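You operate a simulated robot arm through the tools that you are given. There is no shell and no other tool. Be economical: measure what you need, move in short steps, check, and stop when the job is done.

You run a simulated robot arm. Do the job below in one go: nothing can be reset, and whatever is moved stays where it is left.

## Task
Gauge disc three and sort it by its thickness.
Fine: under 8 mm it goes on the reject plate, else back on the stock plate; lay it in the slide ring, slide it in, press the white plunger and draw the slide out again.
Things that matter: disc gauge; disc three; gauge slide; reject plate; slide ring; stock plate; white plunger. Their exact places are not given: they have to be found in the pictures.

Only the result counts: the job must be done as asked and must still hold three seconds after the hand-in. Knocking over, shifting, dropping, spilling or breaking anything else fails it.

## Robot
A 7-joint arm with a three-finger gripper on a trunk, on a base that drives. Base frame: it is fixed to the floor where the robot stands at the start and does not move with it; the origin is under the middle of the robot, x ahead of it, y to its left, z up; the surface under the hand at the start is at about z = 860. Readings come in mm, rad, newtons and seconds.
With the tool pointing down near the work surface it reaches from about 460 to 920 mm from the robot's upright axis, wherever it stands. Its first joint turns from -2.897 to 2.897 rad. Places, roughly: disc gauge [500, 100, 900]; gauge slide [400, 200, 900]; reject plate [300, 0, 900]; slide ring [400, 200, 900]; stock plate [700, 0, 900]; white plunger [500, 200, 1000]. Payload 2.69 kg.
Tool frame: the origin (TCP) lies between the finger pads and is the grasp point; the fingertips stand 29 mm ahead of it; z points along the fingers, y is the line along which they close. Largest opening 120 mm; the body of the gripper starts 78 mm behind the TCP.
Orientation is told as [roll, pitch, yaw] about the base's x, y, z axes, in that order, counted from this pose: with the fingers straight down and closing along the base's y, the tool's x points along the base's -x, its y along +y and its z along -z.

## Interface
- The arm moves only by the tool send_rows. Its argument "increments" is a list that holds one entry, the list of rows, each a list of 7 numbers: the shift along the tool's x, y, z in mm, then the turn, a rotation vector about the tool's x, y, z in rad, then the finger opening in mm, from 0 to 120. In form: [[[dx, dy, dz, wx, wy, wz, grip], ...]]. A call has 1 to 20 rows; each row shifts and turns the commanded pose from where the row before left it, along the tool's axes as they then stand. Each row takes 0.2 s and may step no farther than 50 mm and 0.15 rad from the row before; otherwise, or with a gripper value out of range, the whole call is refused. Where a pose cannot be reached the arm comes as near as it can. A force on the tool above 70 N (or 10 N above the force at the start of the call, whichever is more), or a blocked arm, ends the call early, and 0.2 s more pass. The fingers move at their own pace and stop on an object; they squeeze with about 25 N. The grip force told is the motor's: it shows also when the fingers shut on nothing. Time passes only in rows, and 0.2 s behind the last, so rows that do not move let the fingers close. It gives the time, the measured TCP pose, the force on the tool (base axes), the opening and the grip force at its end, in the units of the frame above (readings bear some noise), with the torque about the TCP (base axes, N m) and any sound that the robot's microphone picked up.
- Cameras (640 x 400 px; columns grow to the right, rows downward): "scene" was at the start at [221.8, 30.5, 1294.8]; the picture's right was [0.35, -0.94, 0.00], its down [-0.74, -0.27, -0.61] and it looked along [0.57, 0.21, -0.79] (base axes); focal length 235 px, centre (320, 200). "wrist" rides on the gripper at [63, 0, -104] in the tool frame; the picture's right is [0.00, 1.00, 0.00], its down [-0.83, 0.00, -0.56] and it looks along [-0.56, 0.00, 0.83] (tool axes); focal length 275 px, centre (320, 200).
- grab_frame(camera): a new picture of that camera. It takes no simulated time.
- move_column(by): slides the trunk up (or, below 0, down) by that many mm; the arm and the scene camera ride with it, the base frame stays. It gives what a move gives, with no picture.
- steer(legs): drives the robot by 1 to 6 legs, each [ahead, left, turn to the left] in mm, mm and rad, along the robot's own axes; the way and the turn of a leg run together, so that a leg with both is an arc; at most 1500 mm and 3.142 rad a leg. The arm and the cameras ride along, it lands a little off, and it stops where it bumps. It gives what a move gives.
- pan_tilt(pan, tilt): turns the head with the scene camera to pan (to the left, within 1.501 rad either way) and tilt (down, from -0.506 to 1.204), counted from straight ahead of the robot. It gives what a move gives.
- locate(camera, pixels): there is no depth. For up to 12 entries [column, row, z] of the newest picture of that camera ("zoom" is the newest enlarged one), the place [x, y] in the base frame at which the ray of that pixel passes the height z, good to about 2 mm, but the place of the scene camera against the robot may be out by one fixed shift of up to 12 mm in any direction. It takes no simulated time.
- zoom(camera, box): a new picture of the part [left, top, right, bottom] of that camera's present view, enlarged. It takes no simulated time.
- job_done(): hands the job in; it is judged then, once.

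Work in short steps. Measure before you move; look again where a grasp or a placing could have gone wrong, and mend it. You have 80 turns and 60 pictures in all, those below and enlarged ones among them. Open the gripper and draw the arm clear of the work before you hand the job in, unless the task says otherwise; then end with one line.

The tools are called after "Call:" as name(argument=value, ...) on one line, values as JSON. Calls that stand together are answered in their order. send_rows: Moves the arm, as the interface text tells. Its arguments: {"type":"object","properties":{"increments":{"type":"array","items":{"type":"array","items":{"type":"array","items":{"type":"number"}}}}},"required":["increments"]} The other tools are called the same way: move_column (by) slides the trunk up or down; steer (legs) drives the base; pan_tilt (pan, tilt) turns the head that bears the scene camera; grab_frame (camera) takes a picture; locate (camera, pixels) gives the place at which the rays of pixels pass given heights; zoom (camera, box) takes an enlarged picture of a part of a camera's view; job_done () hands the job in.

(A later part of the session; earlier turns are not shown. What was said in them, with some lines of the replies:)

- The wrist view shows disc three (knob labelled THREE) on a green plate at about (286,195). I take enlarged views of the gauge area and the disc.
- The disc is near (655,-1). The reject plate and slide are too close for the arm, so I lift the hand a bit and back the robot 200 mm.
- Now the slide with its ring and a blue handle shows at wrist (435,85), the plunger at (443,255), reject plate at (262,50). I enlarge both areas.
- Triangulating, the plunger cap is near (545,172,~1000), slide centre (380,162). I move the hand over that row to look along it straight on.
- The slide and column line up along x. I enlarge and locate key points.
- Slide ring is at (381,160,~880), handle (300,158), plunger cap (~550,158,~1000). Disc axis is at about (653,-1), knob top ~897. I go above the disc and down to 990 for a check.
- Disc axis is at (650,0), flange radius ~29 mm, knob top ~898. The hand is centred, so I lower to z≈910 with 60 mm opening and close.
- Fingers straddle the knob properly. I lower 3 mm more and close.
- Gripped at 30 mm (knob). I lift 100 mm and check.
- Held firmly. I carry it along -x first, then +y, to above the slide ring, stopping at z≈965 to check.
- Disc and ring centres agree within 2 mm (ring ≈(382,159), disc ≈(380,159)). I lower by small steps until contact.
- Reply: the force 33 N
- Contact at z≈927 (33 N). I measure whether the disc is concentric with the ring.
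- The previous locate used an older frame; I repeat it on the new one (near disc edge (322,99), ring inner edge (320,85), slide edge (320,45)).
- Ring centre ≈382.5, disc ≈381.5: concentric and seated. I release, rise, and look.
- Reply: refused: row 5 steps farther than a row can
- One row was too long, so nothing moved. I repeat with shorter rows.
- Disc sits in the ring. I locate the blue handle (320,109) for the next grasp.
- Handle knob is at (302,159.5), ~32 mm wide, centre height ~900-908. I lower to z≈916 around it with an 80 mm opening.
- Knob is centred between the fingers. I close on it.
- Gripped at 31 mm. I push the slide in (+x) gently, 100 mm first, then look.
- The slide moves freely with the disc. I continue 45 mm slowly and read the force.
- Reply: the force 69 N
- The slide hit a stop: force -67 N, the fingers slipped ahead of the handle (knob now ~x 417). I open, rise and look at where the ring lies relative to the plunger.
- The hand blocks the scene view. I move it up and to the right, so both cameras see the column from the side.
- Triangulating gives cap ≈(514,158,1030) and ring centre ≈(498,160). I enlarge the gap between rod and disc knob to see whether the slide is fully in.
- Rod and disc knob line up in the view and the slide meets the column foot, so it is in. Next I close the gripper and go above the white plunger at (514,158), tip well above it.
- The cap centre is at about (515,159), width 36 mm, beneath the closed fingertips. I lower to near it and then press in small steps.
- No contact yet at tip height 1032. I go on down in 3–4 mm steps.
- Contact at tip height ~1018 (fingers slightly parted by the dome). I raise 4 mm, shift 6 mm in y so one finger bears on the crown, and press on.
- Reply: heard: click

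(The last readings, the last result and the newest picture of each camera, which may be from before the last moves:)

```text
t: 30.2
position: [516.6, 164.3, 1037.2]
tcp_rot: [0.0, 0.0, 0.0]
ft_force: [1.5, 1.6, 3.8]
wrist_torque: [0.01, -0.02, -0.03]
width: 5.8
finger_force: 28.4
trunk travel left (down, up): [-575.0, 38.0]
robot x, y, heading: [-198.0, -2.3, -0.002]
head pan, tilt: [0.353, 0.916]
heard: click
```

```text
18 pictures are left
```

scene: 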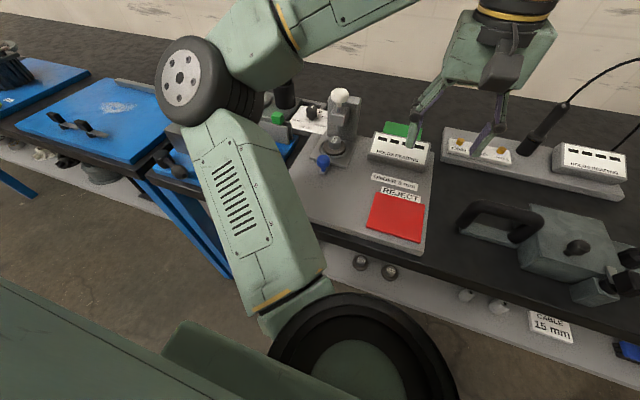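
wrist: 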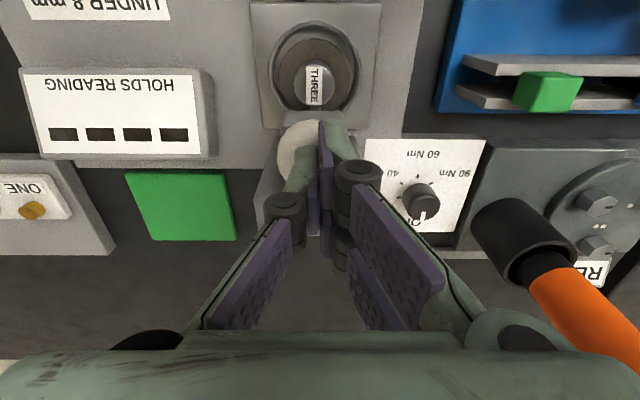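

A click was heard. I check the display, and keep light pressure meanwhile.

Call:
zoom(camera="wrist", box=[20, 60, 220, 170])

```text
3.20 times, centred on (120, 115) of wrist
```

zoom: 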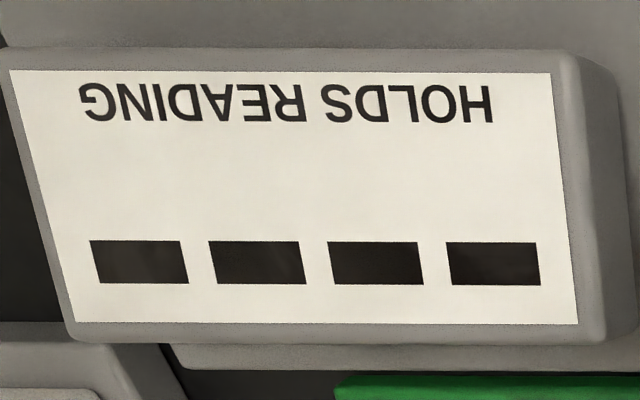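

Display is still blank. I press a bit deeper watching the force.

Call:
send_rows(increments=[[[0, 0, 3, 0, 0, 0, 0], [0, 0, 3, 0, 0, 0, 0], [0, 0, 3, 0, 0, 0, 0], [0, 0, 0, 0, 0, 0, 0], [0, 0, 0, 0, 0, 0, 0]]])

Call:
grab_frame(camera="wrist")

```text
t: 31.4
position: [516.0, 164.4, 1028.9]
tcp_rot: [0.001, -0.007, 0.001]
ft_force: [10.9, 4.8, 28.4]
wrist_torque: [0.14, -0.15, 0.01]
width: 5.9
finger_force: 28.7
trunk travel left (down, up): [-575.0, 38.0]
robot x, y, heading: [-197.8, -0.8, 0.003]
head pan, tilt: [0.353, 0.916]
```

```text
16 pictures are left
```

wrist: 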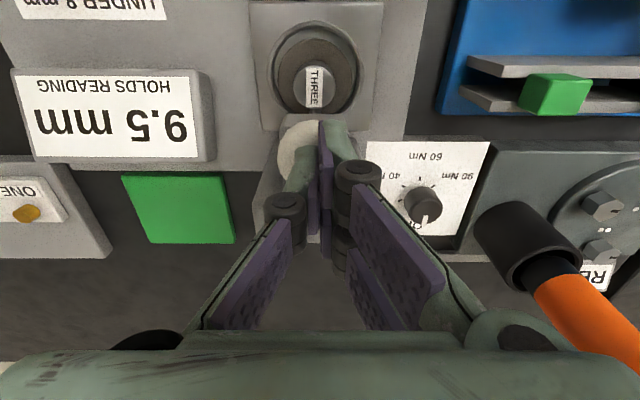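

The display now shows a reading. It is upside down here, so I read it upright from the scene camera, too.

Call:
zoom(camera="scene", box=[360, 120, 440, 180])

Call:
zoom(camera="wrist", box=[10, 60, 220, 170])

```text
6.67 times, centred on (400, 150) of scene
```

zoom: 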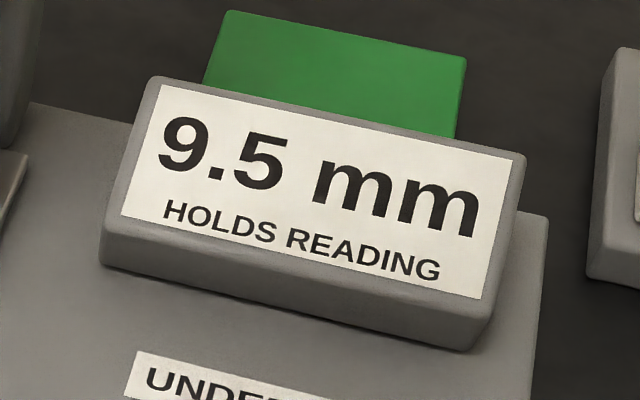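

```text
3.05 times, centred on (115, 115) of wrist
```

zoom: 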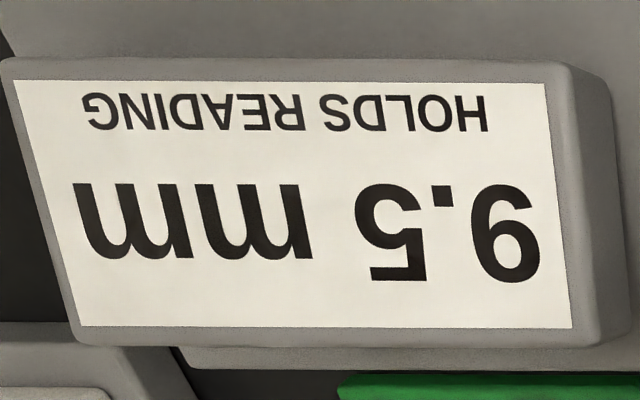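

The reading is 9.5 mm, so the disc goes back to the stock plate. I rise off the plunger, move back above the handle (418,160) with the fingers open, and look.

Call:
send_rows(increments=[[[0, 0, -15, 0, 0, 0, 0], [0, 0, -35, 0, 0, 0, 0], [0, 0, -35, 0, 0, 0, 0], [49, -2, 0, 0, 0, 0, 40], [49, -2, 0, 0, 0, 0, 80], [0, 0, 40, 0, 0, 0, 80], [0, 0, 40, 0, 0, 0, 80], [0, 0, 30, 0, 0, 0, 80], [0, 0, 0, 0, 0, 0, 80]]])

Call:
grab_frame(camera="wrist")

```text
t: 33.4
position: [419.9, 159.4, 1001.7]
tcp_rot: [0.0, 0.002, 0.001]
ft_force: [0.5, 0.3, 0.3]
wrist_torque: [-0.03, 0.01, 0.0]
width: 80.1
finger_force: 0.0
trunk travel left (down, up): [-575.0, 38.0]
robot x, y, heading: [-197.4, -2.2, -0.002]
head pan, tilt: [0.353, 0.916]
```

```text
13 pictures are left
```

wrist: 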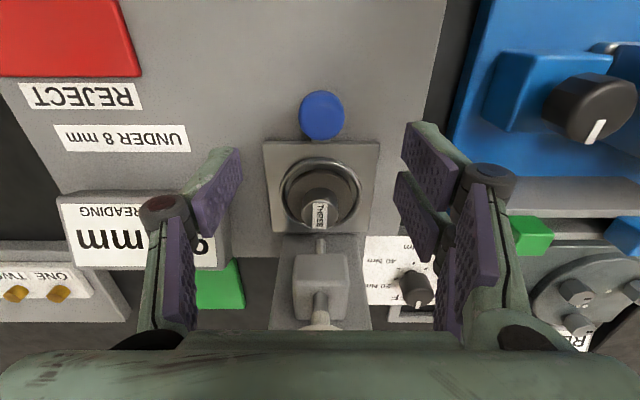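

The handle is at about x 417, y 159.5; plunger looks released. I lower to z≈914, 3 mm back, and close.

Call:
send_rows(increments=[[[2.5, 0, 40, 0, 0, 0, 80], [0, 0, 35, 0, 0, 0, 80], [0, 0, 13, 0, 0, 0, 80], [0, 0, 0, 0, 0, 0, 40], [0, 0, 0, 0, 0, 0, 20], [0, 0, 0, 0, 0, 0, 15], [0, 0, 0, 0, 0, 0, 15], [0, 0, 0, 0, 0, 0, 15]]])

```text
t: 35.2
position: [416.8, 159.5, 914.8]
tcp_rot: [-0.001, 0.0, -0.001]
ft_force: [-0.6, 1.2, -0.2]
wrist_torque: [0.0, -0.03, -0.07]
width: 30.1
finger_force: 29.2
trunk travel left (down, up): [-575.0, 38.0]
robot x, y, heading: [-198.1, -1.6, 0.001]
head pan, tilt: [0.353, 0.916]
```

Gripped at 30 mm. I draw the slide out 114 mm gently.

Call:
send_rows(increments=[[[4, 0, 0, 0, 0, 0, 15], [8, 0, 0, 0, 0, 0, 15], [11, 0, 0, 0, 0, 0, 15], [11, 0, 0, 0, 0, 0, 15], [11, 0, 0, 0, 0, 0, 15], [11, 0, 0, 0, 0, 0, 15], [11, 0, 0, 0, 0, 0, 15], [11, 0, 0, 0, 0, 0, 15], [11, 0, 0, 0, 0, 0, 15], [10, 0, 0, 0, 0, 0, 15], [7, 0, 0, 0, 0, 0, 15], [5, 0, 0, 0, 0, 0, 15], [3, 0, 0, 0, 0, 0, 15]]])

Call:
grab_frame(camera="wrist")

```text
t: 38.0
position: [302.6, 160.1, 915.9]
tcp_rot: [0.0, 0.0, 0.001]
ft_force: [0.4, 4.8, 3.9]
wrist_torque: [0.0, 0.18, 0.11]
width: 30.4
finger_force: 45.0
trunk travel left (down, up): [-575.0, 38.0]
robot x, y, heading: [-198.0, 0.1, -0.004]
head pan, tilt: [0.353, 0.916]
```

```text
12 pictures are left
```

wrist: 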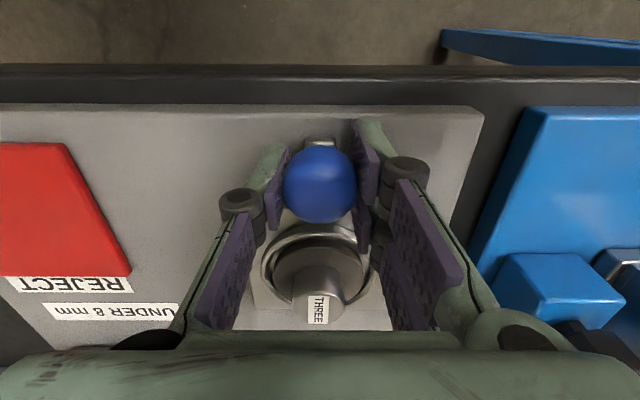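

Slide is fully out with the disc in it. I release, rise and view the disc.

Call:
send_rows(increments=[[[0, 0, 0, 0, 0, 0, 80], [0, 0, 0, 0, 0, 0, 80], [0, 0, -40, 0, 0, 0, 80], [0, 0, -45, 0, 0, 0, 80], [-39, 0, 0, 0, 0, 0, 80], [-39, 0, 0, 0, 0, 0, 80], [0, 0, 0, 0, 0, 0, 80]]])

Call:
grab_frame(camera="wrist")

```text
t: 39.6
position: [381.3, 158.4, 999.8]
tcp_rot: [-0.001, 0.0, 0.0]
ft_force: [-0.3, -0.1, 0.6]
wrist_torque: [0.02, 0.02, 0.05]
width: 80.1
finger_force: 0.0
trunk travel left (down, up): [-575.0, 38.0]
robot x, y, heading: [-194.6, -1.3, -0.004]
head pan, tilt: [0.353, 0.916]
```

```text
11 pictures are left
```

wrist: 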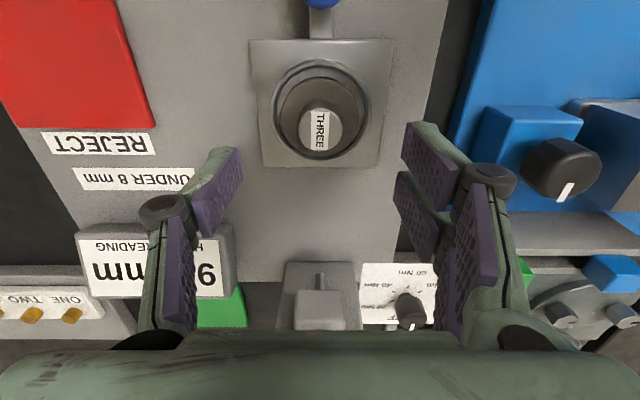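

Call:
locate(camera="wrist", pixels=[[321, 130, 917], [321, 130, 912], [321, 112, 895], [250, 41, 884], [392, 41, 884]])

```text
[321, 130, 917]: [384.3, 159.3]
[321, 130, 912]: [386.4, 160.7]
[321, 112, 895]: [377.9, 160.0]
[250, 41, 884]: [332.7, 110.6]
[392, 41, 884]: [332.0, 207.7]
```

Disc axis is at about (382,160), under the hand. I lower to z≈928, close and lift.

Call:
send_rows(increments=[[[-0.5, 1, 35, 0, 0, 0, 60], [0, 0, 25, 0, 0, 0, 60], [0, 0, 9, 0, 0, 0, 60], [0, 0, 2, 0, 0, 0, 60], [0, 0, 0, 0, 0, 0, 20], [0, 0, 0, 0, 0, 0, 15], [0, 0, 0, 0, 0, 0, 15], [0, 0, 0, 0, 0, 0, 15]]])

Call:
send_rows(increments=[[[0, 0, -10, 0, 0, 0, 15], [0, 0, -30, 0, 0, 0, 15], [0, 0, -40, 0, 0, 0, 15], [0, 0, -25, 0, 0, 0, 15]]])

Call:
grab_frame(camera="wrist")

```text
t: 41.4
position: [381.3, 160.4, 928.6]
tcp_rot: [0.001, 0.001, -0.001]
ft_force: [0.0, 0.1, -1.1]
wrist_torque: [-0.03, -0.03, -0.01]
width: 30.4
finger_force: 25.4
trunk travel left (down, up): [-575.0, 38.0]
robot x, y, heading: [-197.9, -0.9, 0.003]
head pan, tilt: [0.353, 0.916]
```

```text
t: 42.4
position: [382.4, 161.1, 1034.4]
tcp_rot: [0.001, 0.0, 0.0]
ft_force: [-0.8, -0.1, -1.5]
wrist_torque: [0.01, -0.01, -0.05]
width: 30.0
finger_force: 25.3
trunk travel left (down, up): [-575.0, 38.0]
robot x, y, heading: [-197.7, -1.6, -0.001]
head pan, tilt: [0.353, 0.916]
```

```text
10 pictures are left
```

wrist: 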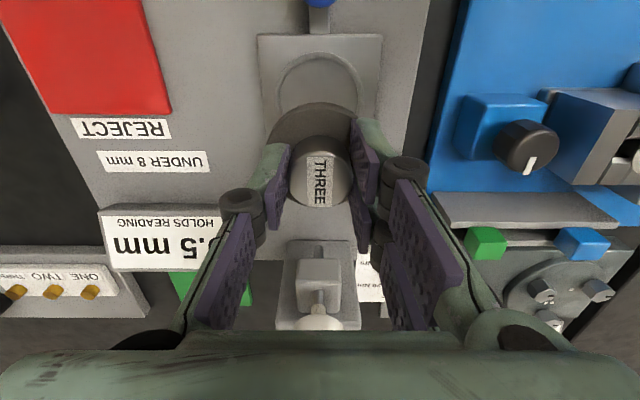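

Disc is held. I go back by -y then +x to above the stock plate (653,0), and down to z≈955.

Call:
send_rows(increments=[[[0, -40, 0, 0, 0, 0, 15], [0, -40, 0, 0, 0, 0, 15], [0, -40, 0, 0, 0, 0, 15], [0, -40, 0, 0, 0, 0, 15], [-45, 0, 0, 0, 0, 0, 15], [-45, 0, 0, 0, 0, 0, 15], [-45, 0, 0, 0, 0, 0, 15], [-45, 0, 0, 0, 0, 0, 15], [-45, 0, 0, 0, 0, 0, 15], [-46, 0, 0, 0, 0, 0, 15], [0, 0, 40, 0, 0, 0, 15], [0, 0, 40, 0, 0, 0, 15], [0, 0, 0, 0, 0, 0, 15]]])

Call:
grab_frame(camera="wrist")

Call:
locate(camera="wrist", pixels=[[320, 180, 944]])

```text
t: 45.2
position: [653.2, 0.9, 955.1]
tcp_rot: [0.0, 0.002, -0.001]
ft_force: [0.6, 0.4, -3.3]
wrist_torque: [0.0, -0.01, 0.04]
width: 29.9
finger_force: 25.1
trunk travel left (down, up): [-575.0, 38.0]
robot x, y, heading: [-199.4, 1.6, 0.001]
head pan, tilt: [0.353, 0.916]
```

```text
9 pictures are left
```

wrist: 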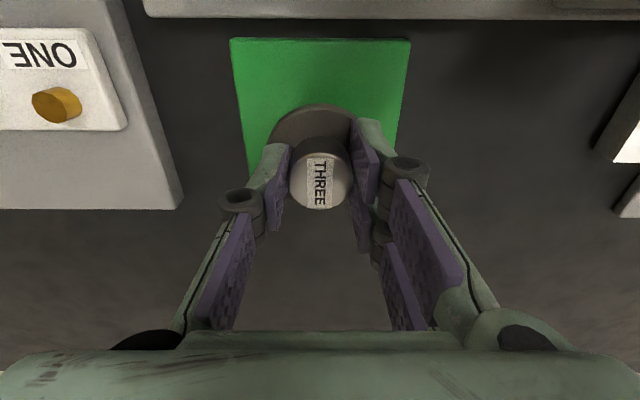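

```text
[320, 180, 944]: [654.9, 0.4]
```

Centred on the plate. I lower by small steps until contact near z≈909.

Call:
send_rows(increments=[[[0, 0, 25, 0, 0, 0, 15], [0, 0, 12, 0, 0, 0, 15], [0, 0, 5, 0, 0, 0, 15], [0, 0, 2, 0, 0, 0, 15], [0, 0, 1, 0, 0, 0, 15]]])

```text
t: 46.4
position: [652.0, 1.6, 911.6]
tcp_rot: [-0.001, -0.005, 0.0]
ft_force: [3.1, -0.2, 8.0]
wrist_torque: [0.07, 0.09, -0.04]
width: 30.2
finger_force: 25.1
trunk travel left (down, up): [-575.0, 38.0]
robot x, y, heading: [-198.8, 0.7, 0.0]
head pan, tilt: [0.353, 0.916]
```

Contact (force rose to +8 N at z 911). I release, rise and check.

Call:
send_rows(increments=[[[0, 0, 0, 0, 0, 0, 40], [0, 0, 0, 0, 0, 0, 60], [0, 0, 0, 0, 0, 0, 60], [0, 0, -30, 0, 0, 0, 60], [0, 0, -40, 0, 0, 0, 60], [0, 0, -40, 0, 0, 0, 60], [40, 0, 0, 0, 0, 0, 60], [0, 0, 0, 0, 0, 0, 60], [0, 0, 0, 0, 0, 0, 60]]])

Call:
grab_frame(camera="wrist")

Call:
grab_frame(camera="scene")

```text
t: 48.4
position: [612.0, 1.1, 1018.6]
tcp_rot: [-0.001, -0.001, 0.001]
ft_force: [-0.6, -0.9, 0.7]
wrist_torque: [0.03, -0.01, 0.02]
width: 60.0
finger_force: 0.1
trunk travel left (down, up): [-575.0, 38.0]
robot x, y, heading: [-198.4, -1.1, -0.001]
head pan, tilt: [0.353, 0.916]
```

```text
8 pictures are left
```

wrist: 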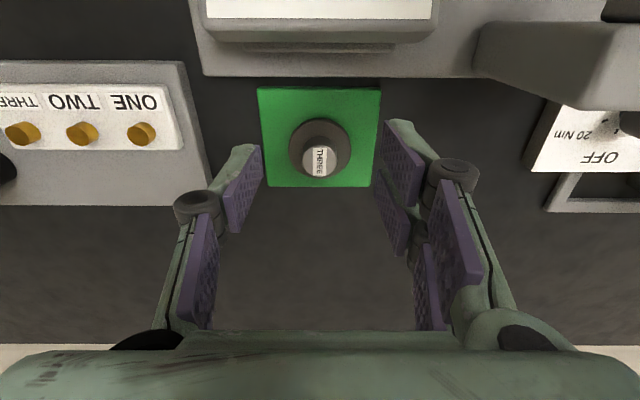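

```text
7 pictures are left
```

scene: 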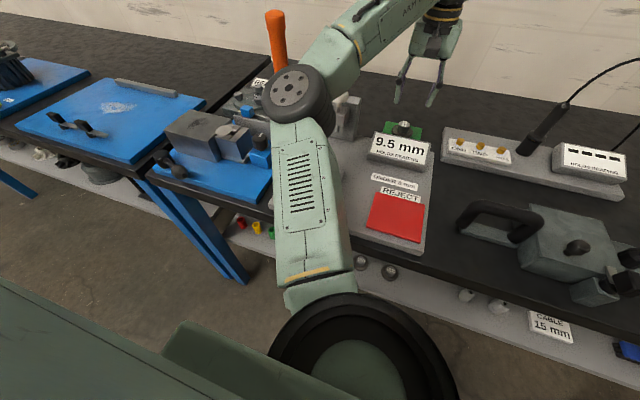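

The disc is flat on the centre of the green stock plate, the slide is out and the reading holds 9.5 mm. I raise the arm clear and hand in.

Call:
send_rows(increments=[[[20, 0, -40, 0, 0, 0, 60], [20, 0, -40, 0, 0, 0, 60], [0, 0, 0, 0, 0, 0, 60]]])

Call:
job_done()

```text
t: 49.2
position: [572.7, 2.4, 1099.3]
tcp_rot: [0.001, 0.0, -0.001]
ft_force: [0.2, 0.6, -0.2]
wrist_torque: [0.0, -0.02, -0.01]
width: 59.9
finger_force: 0.1
trunk travel left (down, up): [-575.0, 38.0]
robot x, y, heading: [-196.3, 2.1, 0.0]
head pan, tilt: [0.353, 0.916]
```

```text
The job is handed in.
```

Disc three gauged 9.5 mm, which is not under 8 mm, so it is back on the stock plate; the slide is drawn out, the arm is clear, and the job is handed in.
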